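You operate a simulated robot arm through the tools that you are given. There is no shell and no other tool. Be economical: measure what you need, move in short steps, check, and stop when the job is done.

You run a simulated two-armed robot. Do the job below in one go: nothing can be reset, and whatever is moved stays where it is left.

Task
Pick up the jar labelled "mung" from the middle shelf of the grey rack with one hand, pass it to the other hand and put it on the second shelf from the bottom of the grey rack. Set down upright: jar.

Only the result counts: the job must be done as asked and must still hold three seconds after the hand-in. Knocking over, shifting, dropping, spilling or breaking anything else fails it.

Robot
Two 7-joint arms with two-finger parallel grippers on one trunk, on a base that drives. Base frame: it is fixed to the floor where the robot stands at the start and does not move with it; the origin is under the middle of the robot, x ahead of it, y to its left, z up. Readings come in mm, degrees, newtons and seconds.
The left shoulder is at the start at [50, 165, 1180], the right one opposite. With the tool pointing down near the work surface each hand reaches from about 240 to 700 mm from the robot's upright axis, wherever it stands, measured 20 degrees to its own side. Places, roughly: second shelf of the grey rack [600, -200, 600]. Payload 3.91 kg a hand.
The tool frame of a hand sits at the grasp point between the pads (the TCP): z along the fingers, y along the line on which they close. The tips reach 30 mm beyond it. Largest opening 110 mm; finger width 20, thickness 10; the body of the gripper, 48 by 112 mm, starts 55 mm behind the TCP.
Orientation is told as [roll, pitch, yaw] about the base's x, y, z axes, in that order, counted from this pose: with the fingers straight down and closing along the base's y, the tool's x points along the base's -x, its y along +y and its z along -z.

Tools
- The arms move only by the tool apply_moves. It takes "left_commands", "right_commands" or both (then of equal length, played together; a hand with none holds still); each is a list of rows, each a list of 6 numbers: the shift along the tool's x, y, z in units of 20 mm (1.0 is 20 mm), then the turn, a rotation vector about the tool's x, y, z in units of 8 degrees (1.0 is 8 degrees). In form: [[x, y, z, rx, ry, rz], ...]. A call has 1 to 8 rows; each row shifts and turns the commanded pose from where the row before left it, along the tool's axes as they then stand. "left_grip" and "right_grip" are, for a hand that has rows, the finger opening in m, from 0 to 0.11, set as the call begins (left out, the last holds). A call with a number of a shift or a turn outside -1 to 1 is refused whole. Rows are played at 5 a second. More than 50 mm and 8.6 degrees between two rows, or a gripper value outside its range, and nothing of the call is played. Where a pose cannot be reached the arm comes as near as it can. A force on the tool above 40 N (or 10 N above the force at the start of the call, whichever is more), or a blocked arm, ends the call early, and 0.2 s more pass. Each finger travels about 45 mm/s and halts on what it meets, pressing with about 25 N; the grip force reading is that of the motor and also rises with nothing between the fingers. The clock runs only during rows and for 0.2 s after the last one: add rows that do not move to give the fingers time. It gives the time, the measured TCP pose, the force on the tool (base axes), the opening and the grip force at its end, in the units of the frame above (readings bear some noise), with the torque about the TCP (base axes, N m) and any sound that the robot's microphone picked up.
- Cameras (640 x 400 px; columns grow to the right, rows downward): "scene" is now at [110.3, -39.3, 1378.8]; the picture's right is [-0.41, -0.91, 0.00], its down [-0.45, 0.20, -0.87] and it looks along [0.80, -0.36, -0.49] (base axes); focal length 214 px, centre (320, 200). "left" rides on the left gripper at [72, -17, -103] in its tool frame; the picture's right is [0.23, 0.97, 0.00], its down [-0.76, 0.18, -0.62] and it looks along [-0.61, 0.14, 0.78] (tool axes); focal length 222 px, centre (320, 200). "right" rides on the right gripper at [72, 17, -103] in its tool frame; the picture's right is [-0.23, 0.97, 0.00], its down [-0.76, -0.18, -0.62] and it looks along [-0.61, -0.14, 0.78] (tool axes); focal length 222 px, centre (320, 200). There is no depth. A picture from a camera that has moved, and an enlarged one, comes with that camera's place and axes in the base frame and with its lens. The place of the scene camera against the robot may be out by one fixed shift of up to 25 mm in any direction.
- capture(camera): a new picture of that camera. The clock stands still meanwhile.
- slide_trunk(by): slides the trunk up (or, below 0, down) by that many mm; the arms and the scene camera ride with it, the base frame stays. It gives what a move gives, with no picture.
- roll_base(legs): drives the robot by 1 to 6 legs, each [ahead, left, turn to the left] in mm, mm and degrees, along the robot's own axes; the way and the turn of a leg run together, so that a leg with both is an arc; at most 1500 mm and 180 degrees a leg. The arms and the cameras ride along, it lands a little off, and it stops where it bumps. It gives what a move gives.
- head_to(pan, tilt): turns the head with the scene camera to pan (to the left, within 80 degrees either way) and tilt (down, from -29 to 69), counted from straight ahead of the robot. It gives what a move gives.
- zoom(camera, box): a new picture of the part [left, top, right, bottom] of that camera's present view, enlarged. The clock stands still meanwhile.
- close_job(): hands the job in; it is judged then, once.

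Work in short steps. Places have to be worked out from the pictures, the camera data and where the tool is seen: move nearer, look again, correct. Check each grasp and each placing, and mend what went wrong. You have 120 turns and 100 pictures in all, those below and enlarged ones among them. Open the grippers and draw the arms clear of the work before you hand the job in, unless the task says otherwise; then end with one line.

The tools are called after "Request:" by a JSON object that holds its "name" and its "arguments". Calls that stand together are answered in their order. apply_moves: Moves the arms, as the interface text tells. Its arguments: {"type":"object","properties":{"left_commands":{"type":"array","items":{"type":"array","items":{"type":"number"}}},"left_grip":{"type":"number"},"right_commands":{"type":"array","items":{"type":"array","items":{"type":"number"}}},"right_grip":{"type":"number"}},"required":[]} The other tools are called the same way: slide_trunk (by) slides the trunk up or down; roll_base (legs) drives the base; head_to (pan, tilt) turns the head that bears the scene camera; capture (camera) takes a picture; zoom (camera, box) takes an enlarged picture of a part of a camera's view; close_job () hands the job in.

At the start:

```text
time_s: 0.0
left_position: [285.5, 37.4, 1155.8]
left_tcp_rot: [0.0, 0.0, 0.0]
left_ft_force: [0.7, -0.3, -0.2]
left_torque: [-0.01, 0.01, -0.02]
left_grip_width: 109.7
left_gripper_force: 0.0
right_position: [272.9, -224.2, 1285.7]
right_tcp_rot: [0.1, 0.0, 0.0]
right_ft_force: [-0.4, -0.5, 0.4]
right_torque: [0.0, -0.05, 0.0]
right_grip_width: 109.9
right_gripper_force: 0.0
trunk travel left (down, up): [-400.0, 103.0]
robot x, y, heading: [2.0, 0.9, 0.0]
head pan, tilt: [-24.1, 29.4]
```

scene: 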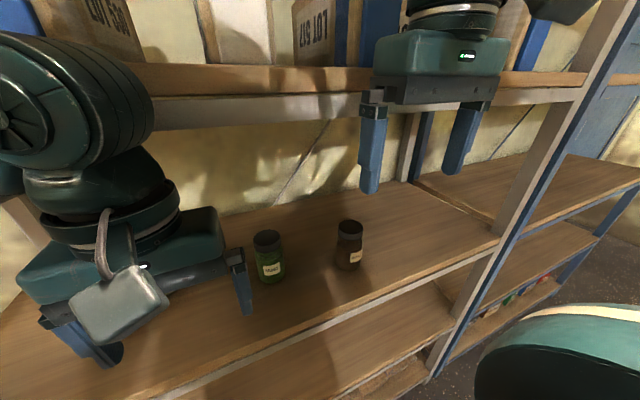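
right: 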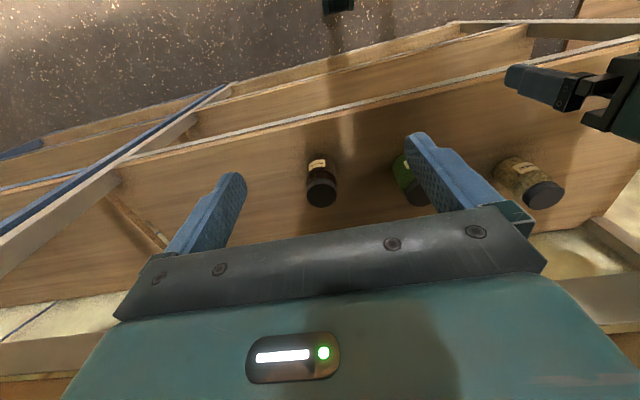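
left: 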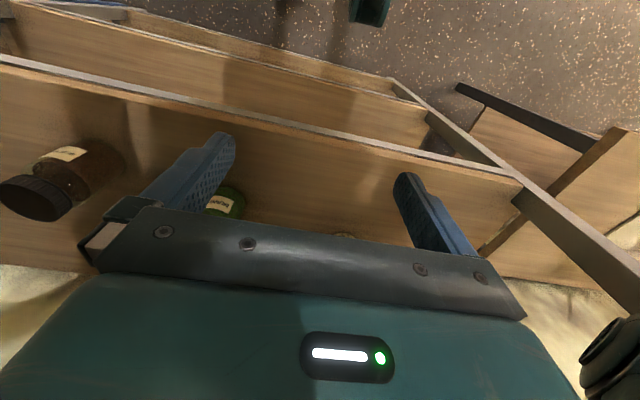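

The pictures show three jars on the middle shelf; I need to read the labels first.

Request:
{"name": "zoom", "arguments": {"camera": "scene", "box": [220, 200, 400, 312]}}

Request:
{"name": "zoom", "arguments": {"camera": "right", "box": [280, 120, 600, 320]}}

Request:
{"name": "zoom", "arguments": {"camera": "left", "box": [0, 100, 320, 300]}}

```text
3.56 times, centred on (310, 256) of scene
camera zoom: at [110.3, -39.3, 1378.8], right [-0.41, -0.91, 0.0], down [-0.45, 0.2, -0.87], along [0.8, -0.36, -0.49], focal length 763 px, centre (356, 1)
```

zoom: 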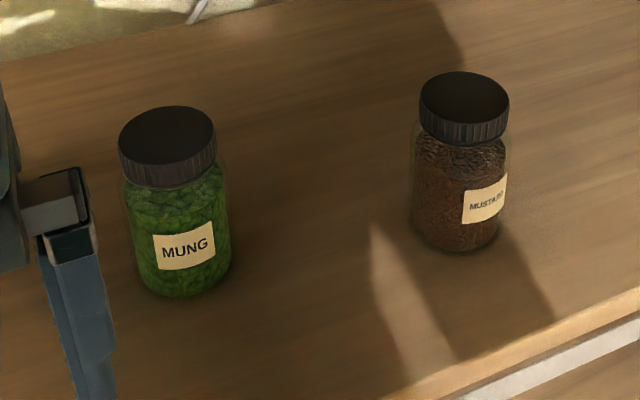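

```text
2.00 times, centred on (440, 220) of right
camera zoom: at [200.4, -207.2, 1388.6], right [0.23, 0.97, 0.0], down [0.76, -0.18, 0.62], along [0.61, -0.14, -0.78], focal length 444 px, centre (80, 160)
```

zoom: 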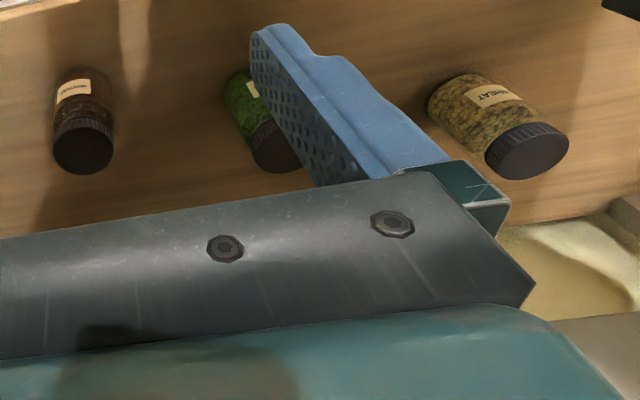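

```text
2.00 times, centred on (160, 200) of left
camera zoom: at [213.2, 20.7, 1258.3], right [-0.23, 0.97, 0.0], down [0.76, 0.18, 0.62], along [0.61, 0.14, -0.78], focal length 444 px, centre (640, 200)
```

zoom: 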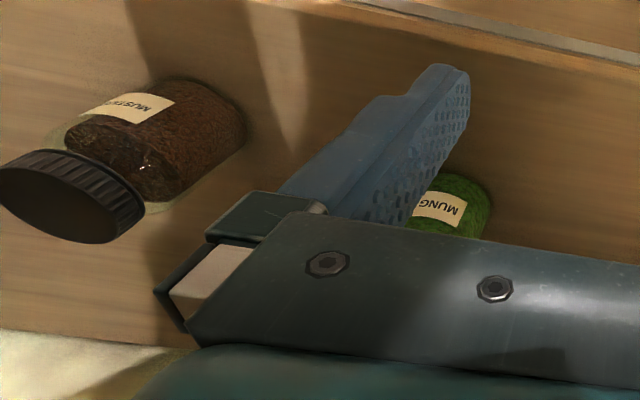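

The middle green jar is the mung jar; triangulating the two wrist views puts its axis near (495,-86), shelf z about 935, lid top about 1050. I pitch the left hand to -60° and shift it in front of the jar, well above it, while moving the right hand outwards.

Request:
{"name": "apply_moves", "arguments": {"left_commands": [[0, -0.75, 0, 0, -0.9375, 0], [0, -0.75, 0, 0, -0.9375, 0], [0, -0.75, 0, 0, -0.9375, 0], [0, -0.75, 0, 0, -0.9375, 0], [0, -0.75, 0, 0, -0.9375, 0], [0, -0.75, 0, 0, -0.9375, 0], [0, -0.75, 0, 0, -0.9375, 0], [0, -0.75, 0, 0, -0.9375, 0]], "right_commands": [[0, -0.8, 0, 0, 0, 0], [0, -0.8, 0, 0, 0, 0], [0, -0.8, 0, 0, 0, 0], [0, -0.8, 0, 0, 0, 0], [0, -0.8, 0, 0, 0, 0], [0, -0.8, 0, 0, 0, 0], [0, -0.8, 0, 0, 0, 0], [0, -0.8, 0, 0, 0, 0]]}}

```text
time_s: 2.0
left_position: [315.1, -49.3, 1134.7]
left_tcp_rot: [-5.4, -50.9, 10.9]
left_ft_force: [0.3, 1.4, 0.6]
left_torque: [0.02, -0.01, 0.02]
left_grip_width: 110.1
left_gripper_force: 0.1
right_position: [278.6, -338.4, 1291.0]
right_tcp_rot: [-0.6, 0.3, 0.1]
right_ft_force: [0.5, 0.5, -0.3]
right_torque: [-0.03, 0.0, -0.01]
right_grip_width: 110.1
right_gripper_force: 0.1
trunk travel left (down, up): [-400.0, 103.0]
robot x, y, heading: [-1.5, 4.9, 0.3]
head pan, tilt: [-24.1, 29.4]
stopped in row 8 (left hand): the arm was blocked; the commanded pose is now the measured one
```

The left arm got blocked (too close to the body for this tilt). I'll back the base 200 mm so the arm works more stretched, then look.

Request:
{"name": "roll_base", "arguments": {"legs": [[-200, 0, 0]]}}

Request:
{"name": "capture", "arguments": {"camera": "scene"}}

Request:
{"name": "capture", "arguments": {"camera": "left"}}

```text
time_s: 3.6
left_position: [113.5, -62.7, 1138.5]
left_tcp_rot: [-4.3, -52.3, 9.2]
left_ft_force: [-0.5, 0.1, 0.7]
left_torque: [0.0, 0.01, 0.04]
left_grip_width: 110.1
left_gripper_force: 0.0
right_position: [73.3, -352.2, 1287.1]
right_tcp_rot: [0.0, -0.1, -0.3]
right_ft_force: [0.2, 1.0, 0.0]
right_torque: [0.05, -0.03, -0.01]
right_grip_width: 109.8
right_gripper_force: 0.0
trunk travel left (down, up): [-400.0, 103.0]
robot x, y, heading: [-197.3, -1.0, -0.3]
head pan, tilt: [-24.1, 29.4]
```

```text
93 pictures are left
camera scene: at [-87.0, -39.2, 1378.9], right [-0.41, -0.91, 0.0], down [-0.45, 0.2, -0.87], along [0.79, -0.36, -0.49], focal length 214 px, centre (320, 200)
```

scene: 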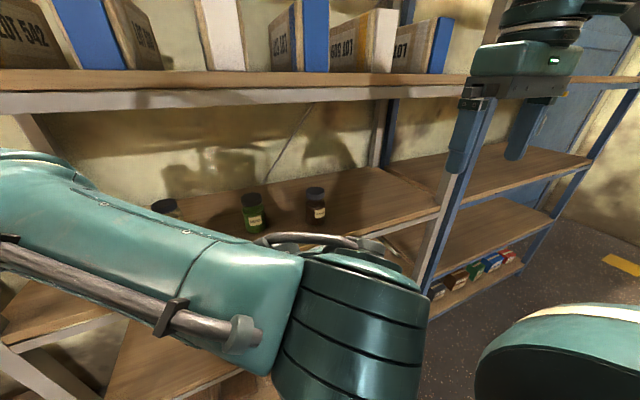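

```text
92 pictures are left
camera left: at [-11.7, -93.5, 1144.3], right [-0.23, 0.95, -0.22], down [-0.05, 0.22, 0.97], along [0.97, 0.24, 0.0], focal length 222 px, centre (320, 200)
```

left: 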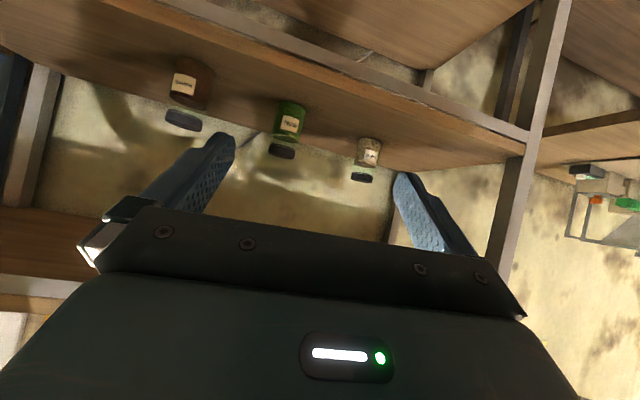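

The wrist view shows all three jars on the middle shelf with wide gaps (mung in the middle). I straighten the left hand to roll 0, pitch -60, yaw 0 while advancing toward the shelf front.

Request:
{"name": "apply_moves", "arguments": {"left_commands": [[-0.3, -0.15, 1, 0.084, -0.19, 0.135], [-0.3, -0.15, 1, 0.084, -0.19, 0.135], [-0.3, -0.15, 1, 0.084, -0.19, 0.135], [-0.3, -0.15, 1, 0.084, -0.19, 0.135], [-0.3, -0.15, 1, 0.084, -0.19, 0.135], [-0.3, -0.15, 1, 0, 0, 0], [-0.3, -0.15, 1, 0, 0, 0], [-0.3, -0.15, 1, 0, 0, 0]]}}

Request:
{"name": "capture", "arguments": {"camera": "left"}}

Request:
{"name": "capture", "arguments": {"camera": "scene"}}

```text
time_s: 5.4
left_position: [274.3, -84.2, 1091.7]
left_tcp_rot: [0.1, -60.2, -0.3]
left_ft_force: [0.1, 0.3, 0.2]
left_torque: [-0.03, 0.03, 0.02]
left_grip_width: 110.1
left_gripper_force: 0.0
right_position: [73.5, -352.4, 1286.9]
right_tcp_rot: [0.1, 0.1, -0.2]
right_ft_force: [-0.7, -0.3, -0.1]
right_torque: [-0.02, 0.01, 0.01]
right_grip_width: 109.9
right_gripper_force: 0.1
trunk travel left (down, up): [-400.0, 103.0]
robot x, y, heading: [-196.1, 3.7, -0.4]
head pan, tilt: [-24.1, 29.4]
```

```text
91 pictures are left
camera left: at [148.7, -101.2, 1079.8], right [-0.11, 0.97, -0.2], down [-0.16, 0.18, 0.97], along [0.98, 0.14, 0.14], focal length 222 px, centre (320, 200)
```

left: 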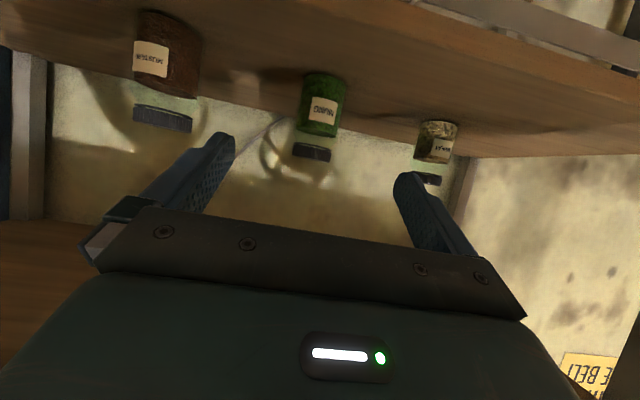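

```text
90 pictures are left
camera scene: at [-86.1, -39.2, 1378.8], right [-0.41, -0.91, 0.0], down [-0.45, 0.2, -0.87], along [0.79, -0.36, -0.49], focal length 214 px, centre (320, 200)
```

scene: 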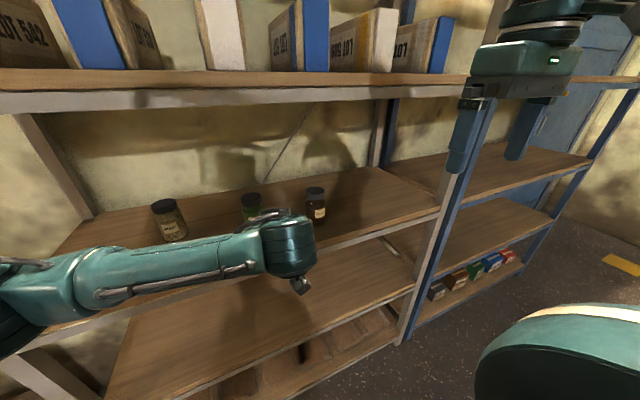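

Second shelf looks empty in this bay. Zooming on the mung jar to measure it.

Request:
{"name": "zoom", "arguments": {"camera": "left", "box": [240, 50, 400, 150]}}

Request:
{"name": "zoom", "arguments": {"camera": "left", "box": [240, 100, 400, 200]}}

```text
4.00 times, centred on (320, 100) of left
camera zoom: at [148.7, -101.2, 1079.8], right [-0.11, 0.97, -0.2], down [-0.16, 0.18, 0.97], along [0.98, 0.14, 0.14], focal length 888 px, centre (320, 600)
```

zoom: 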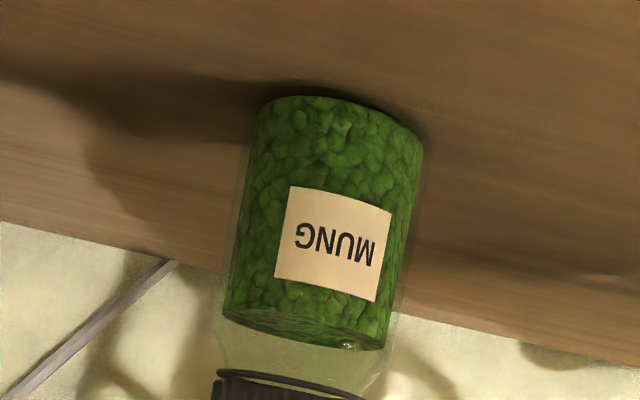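

```text
4.00 times, centred on (320, 150) of left
camera zoom: at [148.7, -101.2, 1079.8], right [-0.11, 0.97, -0.2], down [-0.16, 0.18, 0.97], along [0.98, 0.14, 0.14], focal length 888 px, centre (320, 400)
```

zoom: 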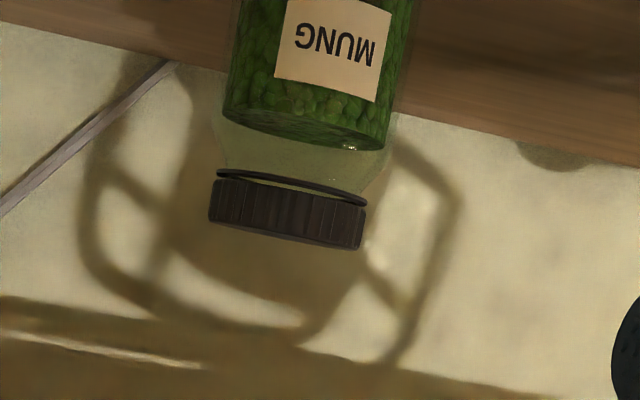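

Measured estimate: jar axis ≈ (484,-79), shelf ≈ z 960, top ≈ 1070, diameter ≈ 66–70. I go to a standoff about 90 mm short along the approach line and look again.

Request:
{"name": "apply_moves", "arguments": {"left_commands": [[-0.115, 0.036, 0.9, 0, 0, 0], [-0.115, 0.036, 0.9, 0, 0, 0], [-0.115, 0.036, 0.9, 0, 0, 0], [-0.115, 0.036, 0.9, 0, 0, 0], [-0.115, 0.036, 0.9, 0, 0, 0], [-0.115, 0.036, 0.9, 0, 0, 0], [-0.115, 0.036, 0.9, 0, 0, 0]]}}

Request:
{"name": "capture", "arguments": {"camera": "left"}}

Request:
{"name": "zoom", "arguments": {"camera": "scene", "box": [160, 160, 400, 310]}}

```text
time_s: 7.0
left_position: [390.5, -79.9, 1044.6]
left_tcp_rot: [0.1, -60.0, -0.1]
left_ft_force: [1.2, 0.3, 0.0]
left_torque: [0.0, -0.02, 0.01]
left_grip_width: 110.1
left_gripper_force: 0.0
right_position: [73.4, -352.5, 1286.2]
right_tcp_rot: [0.0, 0.0, -0.2]
right_ft_force: [0.0, -0.4, 0.5]
right_torque: [0.03, 0.04, 0.01]
right_grip_width: 109.9
right_gripper_force: 0.1
trunk travel left (down, up): [-400.0, 103.0]
robot x, y, heading: [-201.2, 1.7, -0.2]
head pan, tilt: [-24.1, 29.4]
```

```text
87 pictures are left
camera left: at [264.8, -96.2, 1031.4], right [-0.11, 0.97, -0.2], down [-0.16, 0.18, 0.97], along [0.98, 0.14, 0.14], focal length 222 px, centre (320, 200)
```

left: 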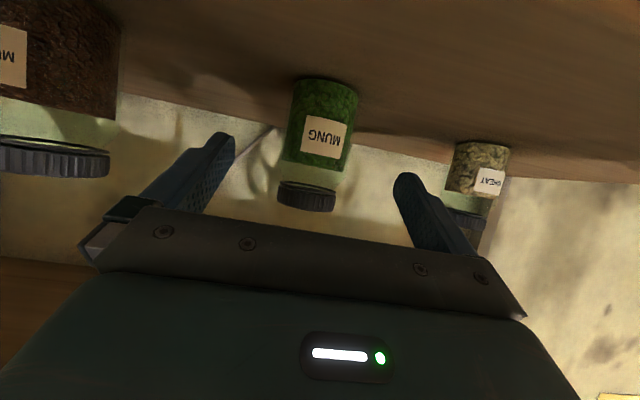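

```text
2.67 times, centred on (280, 235) of scene
camera zoom: at [-86.2, -39.3, 1378.8], right [-0.41, -0.91, 0.0], down [-0.45, 0.2, -0.87], along [0.79, -0.36, -0.49], focal length 572 px, centre (427, 107)
```

zoom: 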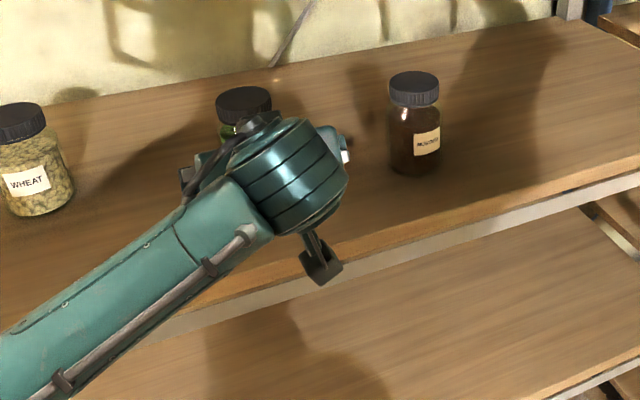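

Refined: axis ≈ (490,-79), shelf ≈ 962, top ≈ 1071. I advance along the approach line to TCP ≈ (475,-79,1005), fingers open around the jar's lower body.

Request:
{"name": "apply_moves", "arguments": {"left_commands": [[-0.067, 0.01, 0.775, 0, 0, 0], [-0.067, 0.01, 0.775, 0, 0, 0], [-0.067, 0.01, 0.775, 0, 0, 0], [-0.067, 0.01, 0.775, 0, 0, 0], [-0.067, 0, 0.775, 0, 0, 0], [-0.067, 0, 0.775, 0, 0, 0]]}}

Request:
{"name": "capture", "arguments": {"camera": "left"}}

Request:
{"name": "zoom", "arguments": {"camera": "scene", "box": [160, 160, 400, 310]}}

```text
time_s: 8.4
left_position: [475.4, -78.7, 1003.1]
left_tcp_rot: [0.2, -60.2, -0.4]
left_ft_force: [0.4, -0.1, 0.9]
left_torque: [-0.01, 0.04, -0.03]
left_grip_width: 110.1
left_gripper_force: 0.1
right_position: [74.2, -351.8, 1287.6]
right_tcp_rot: [-0.1, -0.1, -0.3]
right_ft_force: [0.2, 0.2, 0.5]
right_torque: [0.03, 0.02, -0.04]
right_grip_width: 109.6
right_gripper_force: 0.0
trunk travel left (down, up): [-400.0, 103.0]
robot x, y, heading: [-195.0, -0.6, -0.3]
head pan, tilt: [-24.1, 29.4]
```

```text
85 pictures are left
camera left: at [349.7, -94.7, 991.6], right [-0.11, 0.97, -0.2], down [-0.16, 0.18, 0.97], along [0.98, 0.14, 0.14], focal length 222 px, centre (320, 200)
```

left: 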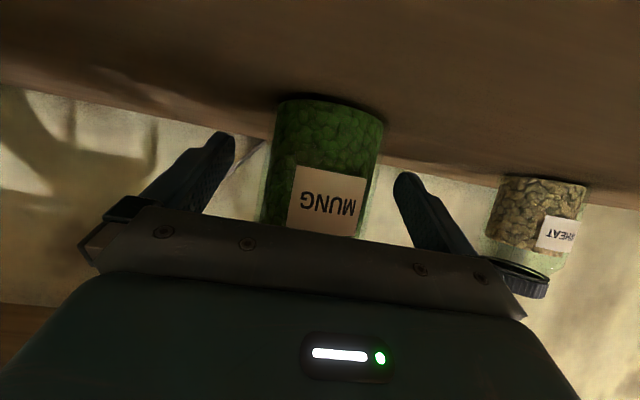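

```text
2.67 times, centred on (280, 235) of scene
camera zoom: at [-86.2, -39.3, 1378.8], right [-0.41, -0.91, 0.0], down [-0.45, 0.2, -0.87], along [0.79, -0.36, -0.49], focal length 572 px, centre (427, 107)
```

zoom: 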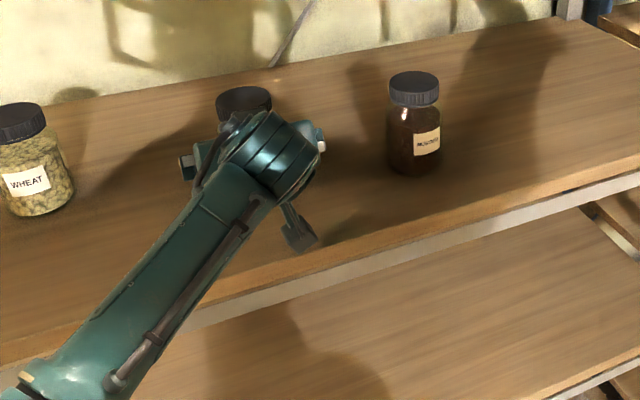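

Jar is centred between the fingers; axis ≈ (482,-78). I back off 7 mm (leaves room for the handover) and close on the jar.

Request:
{"name": "apply_moves", "arguments": {"left_commands": [[0, 0, -0.35, 0, 0, 0], [0, 0, 0, 0, 0, 0]]}}

Request:
{"name": "apply_moves", "arguments": {"left_commands": [[0, 0, 0, 0, 0, 0], [0, 0, 0, 0, 0, 0], [0, 0, 0, 0, 0, 0], [0, 0, 0, 0, 0, 0], [0, 0, 0, 0, 0, 0], [0, 0, 0, 0, 0, 0]], "left_grip": 0.04}}

Request:
{"name": "capture", "arguments": {"camera": "left"}}

```text
time_s: 9.0
left_position: [469.6, -78.2, 1008.1]
left_tcp_rot: [0.0, -60.2, 0.0]
left_ft_force: [0.5, 0.8, -0.3]
left_torque: [0.01, -0.01, -0.02]
left_grip_width: 110.0
left_gripper_force: 0.1
right_position: [74.1, -353.3, 1285.2]
right_tcp_rot: [0.0, 0.0, -0.3]
right_ft_force: [-0.6, 0.5, -0.2]
right_torque: [-0.02, 0.02, 0.0]
right_grip_width: 110.3
right_gripper_force: 0.1
trunk travel left (down, up): [-400.0, 103.0]
robot x, y, heading: [-195.5, 0.5, -0.4]
head pan, tilt: [-24.1, 29.4]
```

```text
time_s: 10.4
left_position: [469.5, -77.8, 1008.6]
left_tcp_rot: [0.1, -60.1, -0.2]
left_ft_force: [-0.4, -1.4, 0.6]
left_torque: [-0.06, 0.01, -0.02]
left_grip_width: 65.3
left_gripper_force: 25.0
right_position: [73.5, -352.7, 1286.8]
right_tcp_rot: [0.0, 0.1, -0.3]
right_ft_force: [0.9, -0.2, 0.4]
right_torque: [-0.01, 0.01, -0.02]
right_grip_width: 109.8
right_gripper_force: 0.1
trunk travel left (down, up): [-400.0, 103.0]
robot x, y, heading: [-199.3, -1.7, -0.5]
head pan, tilt: [-24.1, 29.4]
```

```text
83 pictures are left
camera left: at [343.6, -94.6, 994.9], right [-0.11, 0.97, -0.2], down [-0.16, 0.18, 0.97], along [0.98, 0.14, 0.14], focal length 222 px, centre (320, 200)
```

left: 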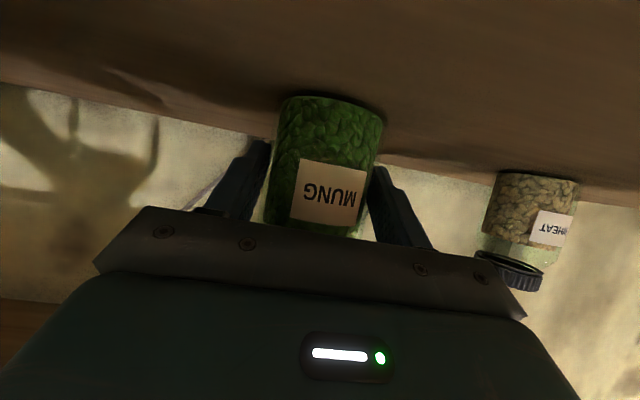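

Gripped: 65 mm opening at 25 N. Lift straight up 40 mm.

Request:
{"name": "apply_moves", "arguments": {"left_commands": [[-0.433, 0, -0.25, 0, 0, 0], [-0.433, 0, -0.25, 0, 0, 0], [-0.433, 0, -0.25, 0, 0, 0], [-0.433, 0, -0.25, 0, 0, 0], [0, 0, 0, 0, 0, 0]]}}

Request:
{"name": "capture", "arguments": {"camera": "left"}}

```text
time_s: 11.6
left_position: [469.2, -78.1, 1048.1]
left_tcp_rot: [0.2, -60.1, -0.1]
left_ft_force: [0.0, -1.0, -2.9]
left_torque: [-0.01, 0.07, -0.03]
left_grip_width: 65.2
left_gripper_force: 24.8
right_position: [74.7, -351.7, 1286.3]
right_tcp_rot: [0.0, 0.0, -0.3]
right_ft_force: [0.7, 0.1, 0.7]
right_torque: [0.03, -0.01, -0.02]
right_grip_width: 110.0
right_gripper_force: 0.0
trunk travel left (down, up): [-400.0, 103.0]
robot x, y, heading: [-197.2, 3.9, -0.2]
head pan, tilt: [-24.1, 29.4]
```

```text
82 pictures are left
camera left: at [344.0, -94.7, 1035.7], right [-0.11, 0.97, -0.2], down [-0.16, 0.18, 0.97], along [0.98, 0.14, 0.14], focal length 222 px, centre (320, 200)
```

left: 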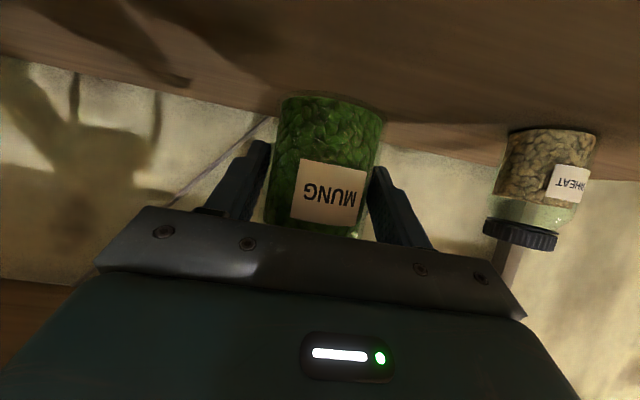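

The jar is off the shelf, firmly held. Back the base out 400 mm for handover space.

Request:
{"name": "roll_base", "arguments": {"legs": [[-400, 0, 0]]}}

Request:
{"name": "capture", "arguments": {"camera": "scene"}}

```text
time_s: 14.1
left_position: [69.3, -78.2, 1047.6]
left_tcp_rot: [0.1, -60.1, -0.4]
left_ft_force: [-0.7, 0.3, -3.4]
left_torque: [0.0, 0.07, 0.0]
left_grip_width: 65.2
left_gripper_force: 24.6
right_position: [-327.5, -351.3, 1285.7]
right_tcp_rot: [0.1, -0.1, -0.5]
right_ft_force: [1.1, -0.4, 0.7]
right_torque: [0.02, -0.01, -0.02]
right_grip_width: 110.1
right_gripper_force: 0.0
trunk travel left (down, up): [-400.0, 103.0]
robot x, y, heading: [-595.1, 2.7, -0.6]
head pan, tilt: [-24.1, 29.4]
```

```text
81 pictures are left
camera scene: at [-486.5, -36.9, 1378.8], right [-0.42, -0.91, 0.0], down [-0.45, 0.2, -0.87], along [0.79, -0.36, -0.49], focal length 214 px, centre (320, 200)
```

scene: 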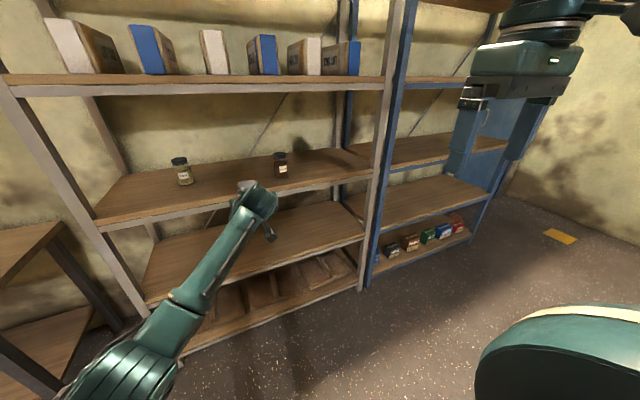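

Clear overview: the grey rack's second shelf is empty. Now draw the jar closer to the robot for the handover.

Request:
{"name": "apply_moves", "arguments": {"left_commands": [[0.58, 0.36, -1, 0, 0, 0], [0.58, 0.36, -1, 0, 0, 0], [0.58, 0.36, -1, 0, 0, 0], [0.58, 0.36, -1, 0, 0, 0], [0.58, 0.36, -1, 0, 0, 0], [0.58, 0.36, -1, 0, 0, 0], [0.58, 0.36, -1, 0, 0, 0], [0.58, 0.36, -1, 0, 0, 0]]}}

Request:
{"name": "apply_moves", "arguments": {"left_commands": [[0, 0, 0, 0.676, 0, 0.39], [0, 0, 0, 0.676, 0, 0.39], [0, 0, 0, 0.676, 0, 0.39], [0, 0, 0, 0.676, 0, 0.39], [0, 0, 0, 0.676, 0, 0.39], [0, 0, 0, 0.676, 0, 0.39], [0, 0, 0, 0.676, 0, 0.39], [0, 0, 0, 0.676, 0, 0.39]]}}

```text
time_s: 15.9
left_position: [-111.1, -17.5, 1061.4]
left_tcp_rot: [0.2, -62.1, 0.0]
left_ft_force: [0.5, -0.3, -4.1]
left_torque: [-0.02, 0.03, 0.0]
left_grip_width: 65.3
left_gripper_force: 24.8
right_position: [-326.6, -350.6, 1286.3]
right_tcp_rot: [0.0, 0.0, -0.4]
right_ft_force: [0.4, 0.6, -1.1]
right_torque: [0.0, 0.02, 0.02]
right_grip_width: 109.9
right_gripper_force: 0.0
trunk travel left (down, up): [-400.0, 103.0]
robot x, y, heading: [-594.3, 2.3, -0.6]
head pan, tilt: [-24.1, 29.4]
```

```text
time_s: 17.7
left_position: [-115.5, -20.9, 1047.0]
left_tcp_rot: [0.1, -60.0, -50.4]
left_ft_force: [0.0, -0.3, -3.5]
left_torque: [0.03, 0.04, 0.04]
left_grip_width: 65.2
left_gripper_force: 25.2
right_position: [-327.1, -350.0, 1286.7]
right_tcp_rot: [0.0, 0.0, -0.5]
right_ft_force: [0.4, -0.3, -0.3]
right_torque: [0.0, -0.01, 0.01]
right_grip_width: 109.9
right_gripper_force: 0.0
trunk travel left (down, up): [-400.0, 103.0]
robot x, y, heading: [-599.2, 0.7, -0.3]
head pan, tilt: [-24.1, 29.4]
```

Left hand now holds the jar pointing to the right (yaw -50); jar axis ≈ (-107,-30), bottom z ≈ 1001, top ≈ 1110. I turn the right hand to yaw ≈ 75, pitch -30 in place, opening it to 78 mm.

Request:
{"name": "apply_moves", "arguments": {"right_commands": [[0, 0, 0, 0, 0, -1], [0, 0, 0, 0, 0, -1], [0, 0, 0, 0, 0, -1], [0, 0, 0, 0, 0, -1], [0, 0, 0, 0, 0, -1], [0, 0, 0, 0, 0, -1], [0, 0, 0, 0, 0, -1], [0, 0, 0, 0, 0, -1]], "right_grip": 0.078}}

Request:
{"name": "apply_moves", "arguments": {"right_commands": [[0, 0, 0, 0, 0, -0.7], [0, 0, 0, 0, 0, -0.7], [0, 0, 0, 0, -0.94, 0], [0, 0, 0, 0, -0.94, 0], [0, 0, 0, 0, -0.94, 0], [0, 0, 0, 0, -0.94, 0], [0, 0, 0, 0, 0, 0]]}}

```text
time_s: 19.5
left_position: [-114.2, -19.1, 1047.3]
left_tcp_rot: [0.1, -60.0, -50.2]
left_ft_force: [0.6, 0.4, -3.5]
left_torque: [0.01, 0.08, 0.0]
left_grip_width: 65.4
left_gripper_force: 24.8
right_position: [-345.5, -251.6, 1243.1]
right_tcp_rot: [0.1, -0.1, 63.4]
right_ft_force: [0.5, -0.3, 0.0]
right_torque: [0.01, 0.06, 0.01]
right_grip_width: 78.0
right_gripper_force: 0.1
right hand out of reach, approached as far as the arm can: row 4, 5, 6, 7, 8
trunk travel left (down, up): [-400.0, 103.0]
robot x, y, heading: [-596.7, 2.6, -0.4]
head pan, tilt: [-24.1, 29.4]
```

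```text
time_s: 21.1
left_position: [-115.6, -19.6, 1047.1]
left_tcp_rot: [0.1, -60.0, -50.3]
left_ft_force: [-0.5, -1.3, -3.5]
left_torque: [-0.01, 0.01, 0.03]
left_grip_width: 65.2
left_gripper_force: 25.2
right_position: [-385.4, -183.4, 1252.4]
right_tcp_rot: [0.1, -30.2, 74.4]
right_ft_force: [-0.3, -0.3, -0.9]
right_torque: [0.0, 0.02, -0.01]
right_grip_width: 77.5
right_gripper_force: 0.0
right hand out of reach, approached as far as the arm can: row 1, 2, 4, 5, 6
trunk travel left (down, up): [-400.0, 103.0]
robot x, y, heading: [-592.8, 4.1, -0.6]
head pan, tilt: [-24.1, 29.4]
```

The right hand drifted while turning (out of reach in place). A small +x move will show where its commanded pose now is.

Request:
{"name": "apply_moves", "arguments": {"right_commands": [[-0.23, -0.96, 0.135, 0, 0, 0], [-0.23, -0.96, 0.135, 0, 0, 0], [-0.23, -0.96, 0.135, 0, 0, 0]]}}

```text
time_s: 21.9
left_position: [-115.4, -19.6, 1047.1]
left_tcp_rot: [0.0, -60.0, -50.3]
left_ft_force: [-0.5, 0.0, -2.9]
left_torque: [0.04, 0.06, -0.07]
left_grip_width: 65.1
left_gripper_force: 25.4
right_position: [-342.7, -160.7, 1263.5]
right_tcp_rot: [0.1, -30.0, 74.4]
right_ft_force: [1.0, -0.3, -0.2]
right_torque: [0.04, 0.03, -0.02]
right_grip_width: 78.0
right_gripper_force: 0.0
right hand out of reach, approached as far as the arm can: row 1, 2, 3
trunk travel left (down, up): [-400.0, 103.0]
robot x, y, heading: [-598.4, 1.6, -0.6]
head pan, tilt: [-24.1, 29.4]
```

Still at its reach limit; continue moving +x in small steps, well above the jar, toward the better-reachable zone.

Request:
{"name": "apply_moves", "arguments": {"right_commands": [[-0.23, -0.96, 0.135, 0, 0, 0], [-0.23, -0.96, 0.135, 0, 0, 0], [-0.23, -0.96, 0.135, 0, 0, 0], [-0.23, -0.96, 0.135, 0, 0, 0], [-0.23, -0.96, 0.135, 0, 0, 0]]}}

Request:
{"name": "capture", "arguments": {"camera": "right"}}

Request:
{"name": "capture", "arguments": {"camera": "scene"}}

```text
time_s: 23.1
left_position: [-115.7, -18.4, 1047.0]
left_tcp_rot: [0.0, -60.1, -50.3]
left_ft_force: [-0.1, 0.1, -3.4]
left_torque: [0.04, 0.08, 0.0]
left_grip_width: 65.1
left_gripper_force: 25.0
right_position: [-285.3, -114.1, 1282.4]
right_tcp_rot: [-0.1, -30.0, 74.5]
right_ft_force: [0.1, 0.0, -0.4]
right_torque: [0.01, -0.02, 0.0]
right_grip_width: 78.0
right_gripper_force: 0.1
right hand out of reach, approached as far as the arm can: row 1, 2, 3, 4, 5
trunk travel left (down, up): [-400.0, 103.0]
robot x, y, heading: [-596.9, 2.9, -0.5]
head pan, tilt: [-24.1, 29.4]
```

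```text
80 pictures are left
camera right: at [-333.0, -221.0, 1334.4], right [-0.89, 0.45, 0.11], down [0.26, 0.29, 0.92], along [0.38, 0.85, -0.37], focal length 222 px, centre (320, 200)
```

right: 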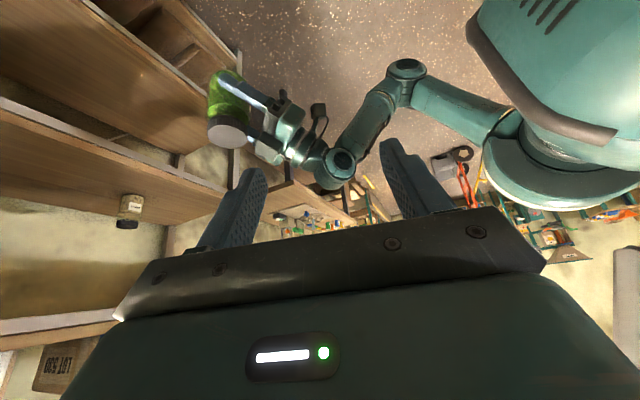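

```text
79 pictures are left
camera scene: at [-485.9, -36.6, 1378.7], right [-0.42, -0.91, 0.0], down [-0.45, 0.2, -0.87], along [0.79, -0.36, -0.49], focal length 214 px, centre (320, 200)
```

scene: 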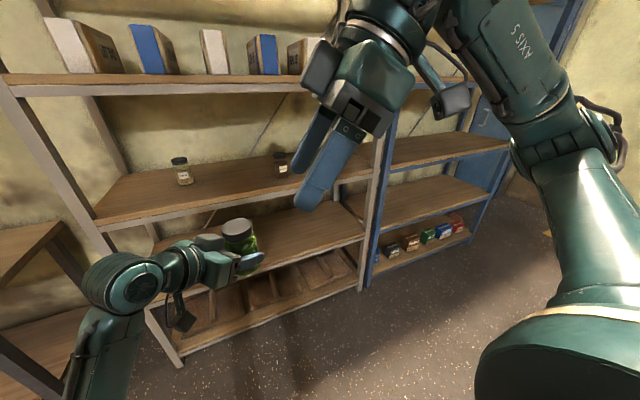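

Right arm hovers clear above the jar. Continue +x and down toward the standoff above the jar.

Request:
{"name": "apply_moves", "arguments": {"right_commands": [[0.02, -0.963, 0.567, 0, 0, 0], [0.02, -0.963, 0.567, 0, 0, 0], [0.02, -0.963, 0.567, 0, 0, 0], [0.02, -0.963, 0.567, 0, 0, 0], [0.02, -0.963, 0.567, 0, 0, 0], [0.02, -0.963, 0.567, 0, 0, 0]]}}

```text
time_s: 24.5
left_position: [-115.7, -18.8, 1047.0]
left_tcp_rot: [0.1, -60.0, -50.2]
left_ft_force: [0.7, 0.2, -3.1]
left_torque: [0.03, 0.04, -0.01]
left_grip_width: 65.1
left_gripper_force: 25.2
right_position: [-247.2, -52.2, 1238.3]
right_tcp_rot: [0.0, -30.1, 74.4]
right_ft_force: [-0.6, 0.1, -0.1]
right_torque: [-0.03, 0.02, 0.01]
right_grip_width: 77.7
right_gripper_force: 0.0
right hand out of reach, approached as far as the arm can: row 1, 2, 3, 4, 5, 6
trunk travel left (down, up): [-400.0, 103.0]
robot x, y, heading: [-598.5, 6.0, -0.5]
head pan, tilt: [-24.1, 29.4]
```

Wrist limit: yaw 75 isn't available to the right arm. I'll reduce the right hand's yaw to ~30 and instead turn the left hand further later.

Request:
{"name": "apply_moves", "arguments": {"right_commands": [[0, 0, 0, 0.47, 0, 0.81], [0, 0, 0, 0.47, 0, 0.81], [0, 0, 0, 0.47, 0, 0.81], [0, 0, 0, 0.47, 0, 0.81], [0, 0, 0, 0.47, 0, 0.81], [0, 0, 0, 0.47, 0, 0.81]]}}

```text
time_s: 25.9
left_position: [-114.7, -19.4, 1047.4]
left_tcp_rot: [0.2, -59.9, -50.4]
left_ft_force: [-0.1, -0.3, -4.5]
left_torque: [0.06, 0.04, 0.03]
left_grip_width: 65.3
left_gripper_force: 25.1
right_position: [-249.5, -51.1, 1237.4]
right_tcp_rot: [0.0, -30.0, 29.6]
right_ft_force: [0.4, 0.6, 0.7]
right_torque: [0.0, 0.01, -0.02]
right_grip_width: 78.1
right_gripper_force: 0.1
trunk travel left (down, up): [-400.0, 103.0]
robot x, y, heading: [-596.4, 5.3, -0.3]
head pan, tilt: [-24.1, 29.4]
```

Reachable now. Move the right hand 150 mm to the right while the left hand turns a further 45° (to yaw ≈ -95).

Request:
{"name": "apply_moves", "arguments": {"right_commands": [[0.457, -0.93, -0.264, 0, 0, 0], [0.457, -0.93, -0.264, 0, 0, 0], [0.457, -0.93, -0.264, 0, 0, 0], [0.457, -0.93, -0.264, 0, 0, 0], [0.457, -0.93, -0.264, 0, 0, 0], [0.457, -0.93, -0.264, 0, 0, 0], [0.457, -0.93, -0.264, 0, 0, 0]], "left_commands": [[0, 0, 0, 0.696, 0, 0.402], [0, 0, 0, 0.696, 0, 0.402], [0, 0, 0, 0.696, 0, 0.402], [0, 0, 0, 0.696, 0, 0.402], [0, 0, 0, 0.696, 0, 0.402], [0, 0, 0, 0.696, 0, 0.402], [0, 0, 0, 0.696, 0, 0.402]]}}

```text
time_s: 27.5
left_position: [-115.7, -19.2, 1048.2]
left_tcp_rot: [0.1, -60.0, -95.6]
left_ft_force: [-0.2, -0.7, -3.9]
left_torque: [0.04, 0.02, 0.01]
left_grip_width: 65.6
left_gripper_force: 24.5
right_position: [-248.5, -200.8, 1236.7]
right_tcp_rot: [0.0, -30.1, 29.7]
right_ft_force: [-0.3, -0.6, -0.3]
right_torque: [-0.03, -0.04, 0.0]
right_grip_width: 77.9
right_gripper_force: 0.1
trunk travel left (down, up): [-400.0, 103.0]
robot x, y, heading: [-594.6, 5.1, -0.6]
head pan, tilt: [-24.1, 29.4]
```

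Both orientations reached (relative angle 125°). Jar axis ≈ (-117,-31). Right hand goes to a standoff 100 mm back along its approach line.

Request:
{"name": "apply_moves", "arguments": {"right_commands": [[-0.73, 0.589, 0.85, 0, 0, 0], [-0.73, 0.589, 0.85, 0, 0, 0], [-0.73, 0.589, 0.85, 0, 0, 0], [-0.73, 0.589, 0.85, 0, 0, 0], [-0.73, 0.589, 0.85, 0, 0, 0], [-0.73, 0.589, 0.85, 0, 0, 0], [-0.73, 0.589, 0.85, 0, 0, 0]]}}

Request:
{"name": "capture", "arguments": {"camera": "right"}}

Request:
{"name": "capture", "arguments": {"camera": "scene"}}

```text
time_s: 29.1
left_position: [-113.9, -18.3, 1046.6]
left_tcp_rot: [0.0, -60.1, -95.4]
left_ft_force: [0.2, 0.0, -3.7]
left_torque: [0.04, -0.03, -0.03]
left_grip_width: 65.2
left_gripper_force: 24.6
right_position: [-158.6, -54.9, 1183.6]
right_tcp_rot: [0.1, -30.2, 29.6]
right_ft_force: [0.7, 0.6, 0.5]
right_torque: [-0.02, 0.03, 0.0]
right_grip_width: 77.9
right_gripper_force: 0.1
trunk travel left (down, up): [-400.0, 103.0]
robot x, y, heading: [-595.3, 6.2, -0.3]
head pan, tilt: [-24.1, 29.4]
```

```text
78 pictures are left
camera right: at [-266.9, -98.1, 1236.4], right [-0.31, 0.94, 0.11], down [0.39, 0.02, 0.92], along [0.87, 0.33, -0.37], focal length 222 px, centre (320, 200)
```

right: 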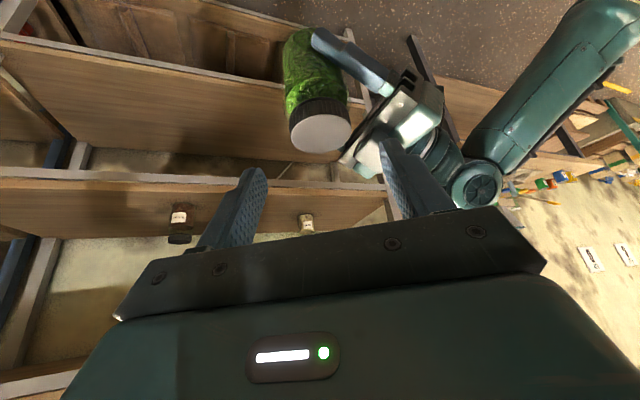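

```text
77 pictures are left
camera scene: at [-485.2, -36.8, 1378.7], right [-0.42, -0.91, 0.0], down [-0.45, 0.2, -0.87], along [0.79, -0.36, -0.49], focal length 214 px, centre (320, 200)
```

scene: 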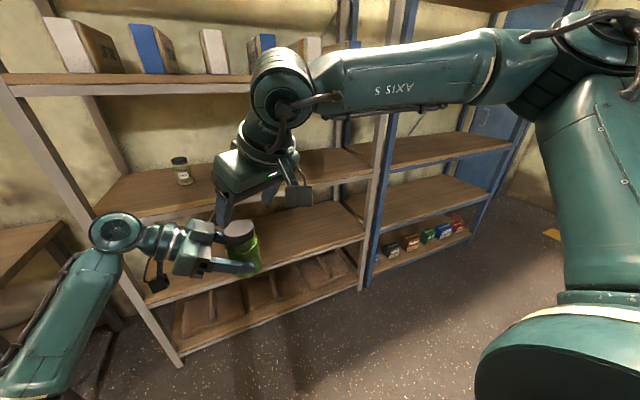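

Lid visible; zoom to refine its centre.

Request:
{"name": "zoom", "arguments": {"camera": "right", "box": [240, 20, 448, 150]}}

```text
3.08 times, centred on (344, 85) of right
camera zoom: at [-266.9, -98.1, 1236.4], right [-0.31, 0.94, 0.11], down [0.39, 0.02, 0.92], along [0.87, 0.33, -0.37], focal length 684 px, centre (246, 554)
```

zoom: 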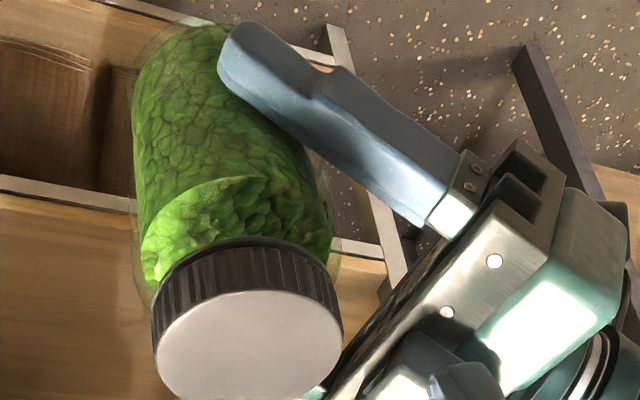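

Lid centre ≈ (-118,-32), consistent with the left-hand pose. Narrow the opening to 72 mm and advance 60 mm along the approach, then check.

Request:
{"name": "apply_moves", "arguments": {"right_commands": [[0.02, 0, 0.75, 0, 0, 0], [0.02, 0, 0.75, 0, 0, 0], [0.02, 0, 0.75, 0, 0, 0], [0, 0, 0.75, 0, 0, 0]], "right_grip": 0.072}}

Request:
{"name": "capture", "arguments": {"camera": "right"}}

Request:
{"name": "zoom", "arguments": {"camera": "scene", "box": [160, 170, 320, 270]}}

```text
time_s: 30.1
left_position: [-114.3, -19.3, 1046.9]
left_tcp_rot: [0.2, -60.1, -95.3]
left_ft_force: [0.0, 0.2, -3.1]
left_torque: [0.05, -0.03, 0.01]
left_grip_width: 65.3
left_gripper_force: 25.5
right_position: [-140.0, -46.5, 1133.9]
right_tcp_rot: [0.1, -30.3, 29.6]
right_ft_force: [-0.1, 0.1, 0.3]
right_torque: [0.01, 0.01, 0.02]
right_grip_width: 72.3
right_gripper_force: 0.0
right hand out of reach, approached as far as the arm can: row 4
trunk travel left (down, up): [-400.0, 103.0]
robot x, y, heading: [-599.7, 4.9, -0.6]
head pan, tilt: [-24.1, 29.4]
```

```text
75 pictures are left
camera right: at [-247.5, -88.6, 1186.3], right [-0.31, 0.94, 0.11], down [0.39, 0.02, 0.92], along [0.87, 0.33, -0.37], focal length 222 px, centre (320, 200)
```

right: 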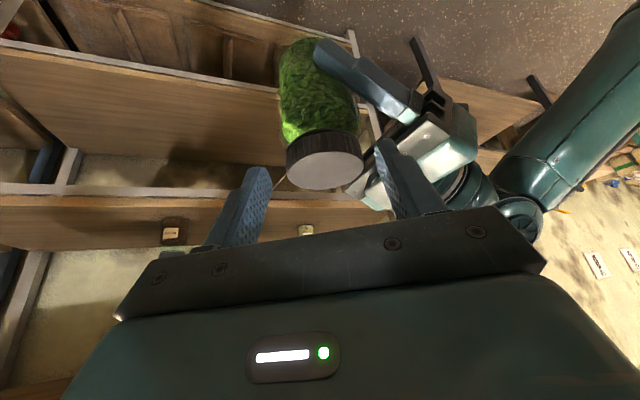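

```text
4.00 times, centred on (240, 220) of scene
camera zoom: at [-486.4, -36.8, 1378.8], right [-0.42, -0.91, 0.0], down [-0.45, 0.2, -0.87], along [0.79, -0.36, -0.49], focal length 858 px, centre (640, 120)
```

zoom: 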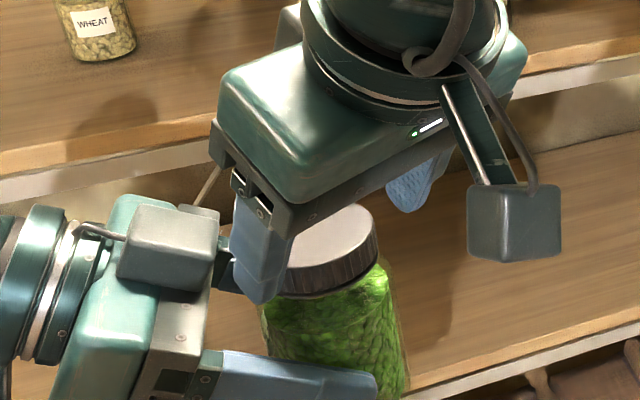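

The right arm hit its reach limit 40 mm short, so I bring the jar up to it with the left hand instead: half the remaining way, then check.

Request:
{"name": "apply_moves", "arguments": {"left_commands": [[-0.31, -0.187, -0.033, 0, 0, 0], [-0.31, -0.187, -0.033, 0, 0, 0], [-0.31, -0.187, -0.033, 0, 0, 0]]}}

Request:
{"name": "capture", "arguments": {"camera": "right"}}

Request:
{"name": "zoom", "arguments": {"camera": "scene", "box": [160, 170, 320, 270]}}

```text
time_s: 30.9
left_position: [-126.0, -27.5, 1064.8]
left_tcp_rot: [0.1, -60.0, -95.5]
left_ft_force: [0.5, -0.2, -3.0]
left_torque: [0.03, 0.01, -0.02]
left_grip_width: 65.2
left_gripper_force: 25.3
right_position: [-140.7, -46.1, 1133.2]
right_tcp_rot: [0.1, -30.1, 29.7]
right_ft_force: [0.5, 0.1, 0.0]
right_torque: [0.0, 0.0, -0.01]
right_grip_width: 72.3
right_gripper_force: 0.0
trunk travel left (down, up): [-400.0, 103.0]
robot x, y, heading: [-595.4, 4.4, -0.3]
head pan, tilt: [-24.1, 29.4]
```

```text
73 pictures are left
camera right: at [-247.4, -88.8, 1186.2], right [-0.31, 0.94, 0.11], down [0.39, 0.02, 0.92], along [0.87, 0.33, -0.37], focal length 222 px, centre (320, 200)
```

right: 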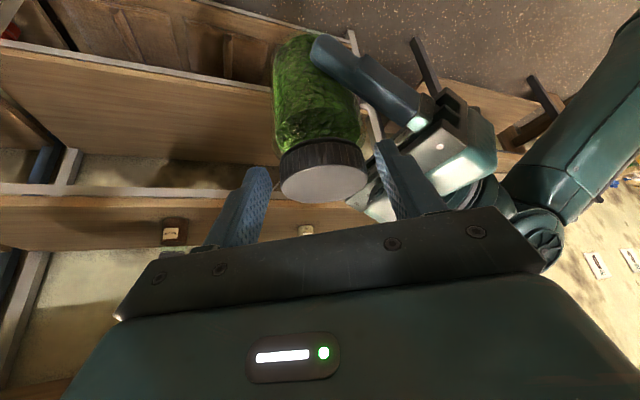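

```text
4.00 times, centred on (240, 220) of scene
camera zoom: at [-486.2, -36.9, 1378.8], right [-0.42, -0.91, 0.0], down [-0.45, 0.2, -0.87], along [0.79, -0.36, -0.49], focal length 858 px, centre (640, 120)
```

zoom: 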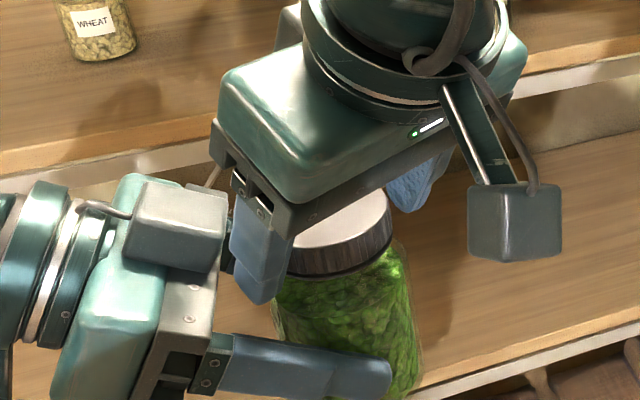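

Let me see the whole scene picture to identify the grey block on the left gripper before closing in further.

Request:
{"name": "zoom", "arguments": {"camera": "scene", "box": [80, 140, 400, 340]}}

```text
2.00 times, centred on (240, 240) of scene
camera zoom: at [-486.2, -36.9, 1378.8], right [-0.42, -0.91, 0.0], down [-0.45, 0.2, -0.87], along [0.79, -0.36, -0.49], focal length 429 px, centre (480, 120)
```

zoom: 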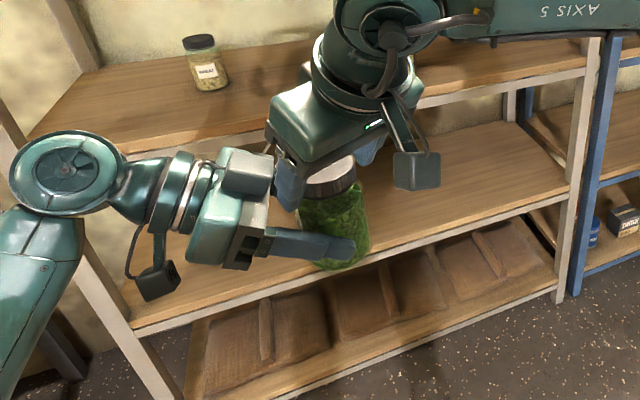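

The block sits on top of the left gripper, right where the right finger would come. I back the right hand off 60 mm and turn the left hand a further 32° so that the fingers come in clear of it.

Request:
{"name": "apply_moves", "arguments": {"right_commands": [[0, 0, -0.75, 0, 0, 0], [0, 0, -0.75, 0, 0, 0], [0, 0, -0.75, 0, 0, 0], [0, 0, -0.75, 0, 0, 0]]}}

Request:
{"name": "apply_moves", "arguments": {"left_commands": [[0, 0, 0, 0.696, 0, 0.402], [0, 0, 0, 0.696, 0, 0.402], [0, 0, 0, 0.696, 0, 0.402], [0, 0, 0, 0.696, 0, 0.402], [0, 0, 0, 0.696, 0, 0.402]]}}

```text
time_s: 31.9
left_position: [-126.9, -26.6, 1064.9]
left_tcp_rot: [0.2, -60.1, -95.3]
left_ft_force: [0.4, 1.6, -4.2]
left_torque: [0.01, 0.0, 0.01]
left_grip_width: 65.1
left_gripper_force: 24.9
right_position: [-167.3, -61.2, 1185.8]
right_tcp_rot: [0.1, -30.1, 29.7]
right_ft_force: [-0.4, 0.3, -0.4]
right_torque: [0.03, 0.01, -0.01]
right_grip_width: 72.0
right_gripper_force: 0.1
trunk travel left (down, up): [-400.0, 103.0]
robot x, y, heading: [-594.0, 5.9, -0.3]
head pan, tilt: [-24.1, 29.4]
```

```text
time_s: 33.1
left_position: [-127.0, -26.1, 1065.0]
left_tcp_rot: [0.2, -59.9, -127.7]
left_ft_force: [0.5, 0.3, -3.1]
left_torque: [0.01, -0.03, -0.02]
left_grip_width: 65.2
left_gripper_force: 24.7
right_position: [-166.7, -61.1, 1185.6]
right_tcp_rot: [0.0, -30.1, 29.6]
right_ft_force: [0.3, -0.6, -0.7]
right_torque: [0.01, 0.0, -0.02]
right_grip_width: 72.1
right_gripper_force: 0.0
trunk travel left (down, up): [-400.0, 103.0]
robot x, y, heading: [-596.4, 2.2, -0.6]
head pan, tilt: [-24.1, 29.4]
```

Relative angle is now ~157°. I raise the jar slightly so that the right hand can reach it within its limits, then verify lid position in the right view.

Request:
{"name": "apply_moves", "arguments": {"left_commands": [[-0.51, -0.02, 0.065, 0, 0, 0], [-0.51, -0.02, 0.065, 0, 0, 0], [-0.51, -0.02, 0.065, 0, 0, 0]]}}

Request:
{"name": "capture", "arguments": {"camera": "right"}}

Request:
{"name": "zoom", "arguments": {"camera": "scene", "box": [120, 120, 360, 270]}}

```text
time_s: 33.9
left_position: [-139.8, -38.9, 1088.2]
left_tcp_rot: [0.1, -60.0, -127.6]
left_ft_force: [0.0, 0.4, -3.3]
left_torque: [0.02, -0.02, -0.01]
left_grip_width: 65.2
left_gripper_force: 25.1
right_position: [-167.4, -62.0, 1185.0]
right_tcp_rot: [0.0, -30.0, 29.7]
right_ft_force: [0.1, -0.2, 0.1]
right_torque: [0.03, 0.01, -0.02]
right_grip_width: 72.2
right_gripper_force: 0.1
trunk travel left (down, up): [-400.0, 103.0]
robot x, y, heading: [-594.1, 2.3, -0.7]
head pan, tilt: [-24.1, 29.4]
```

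```text
70 pictures are left
camera right: at [-274.2, -103.6, 1237.7], right [-0.31, 0.94, 0.11], down [0.39, 0.02, 0.92], along [0.87, 0.33, -0.37], focal length 222 px, centre (320, 200)
```

right: 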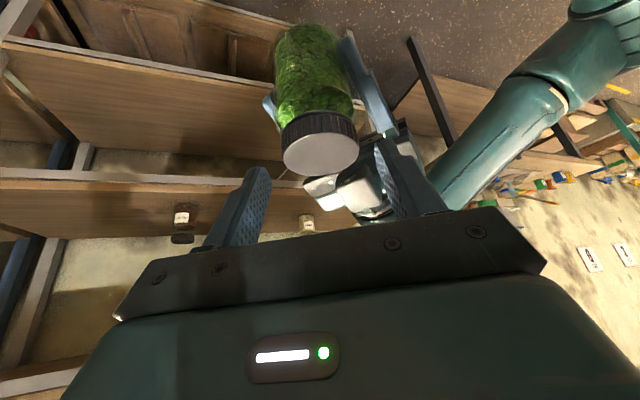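

```text
2.67 times, centred on (240, 195) of scene
camera zoom: at [-486.2, -37.0, 1378.8], right [-0.42, -0.91, 0.0], down [-0.45, 0.2, -0.87], along [0.79, -0.36, -0.49], focal length 572 px, centre (533, 213)
```

zoom: 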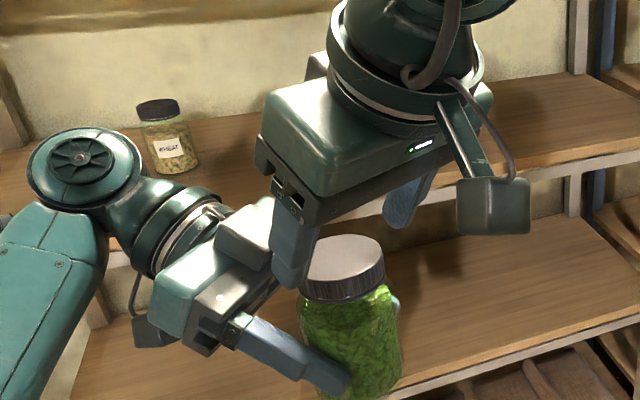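

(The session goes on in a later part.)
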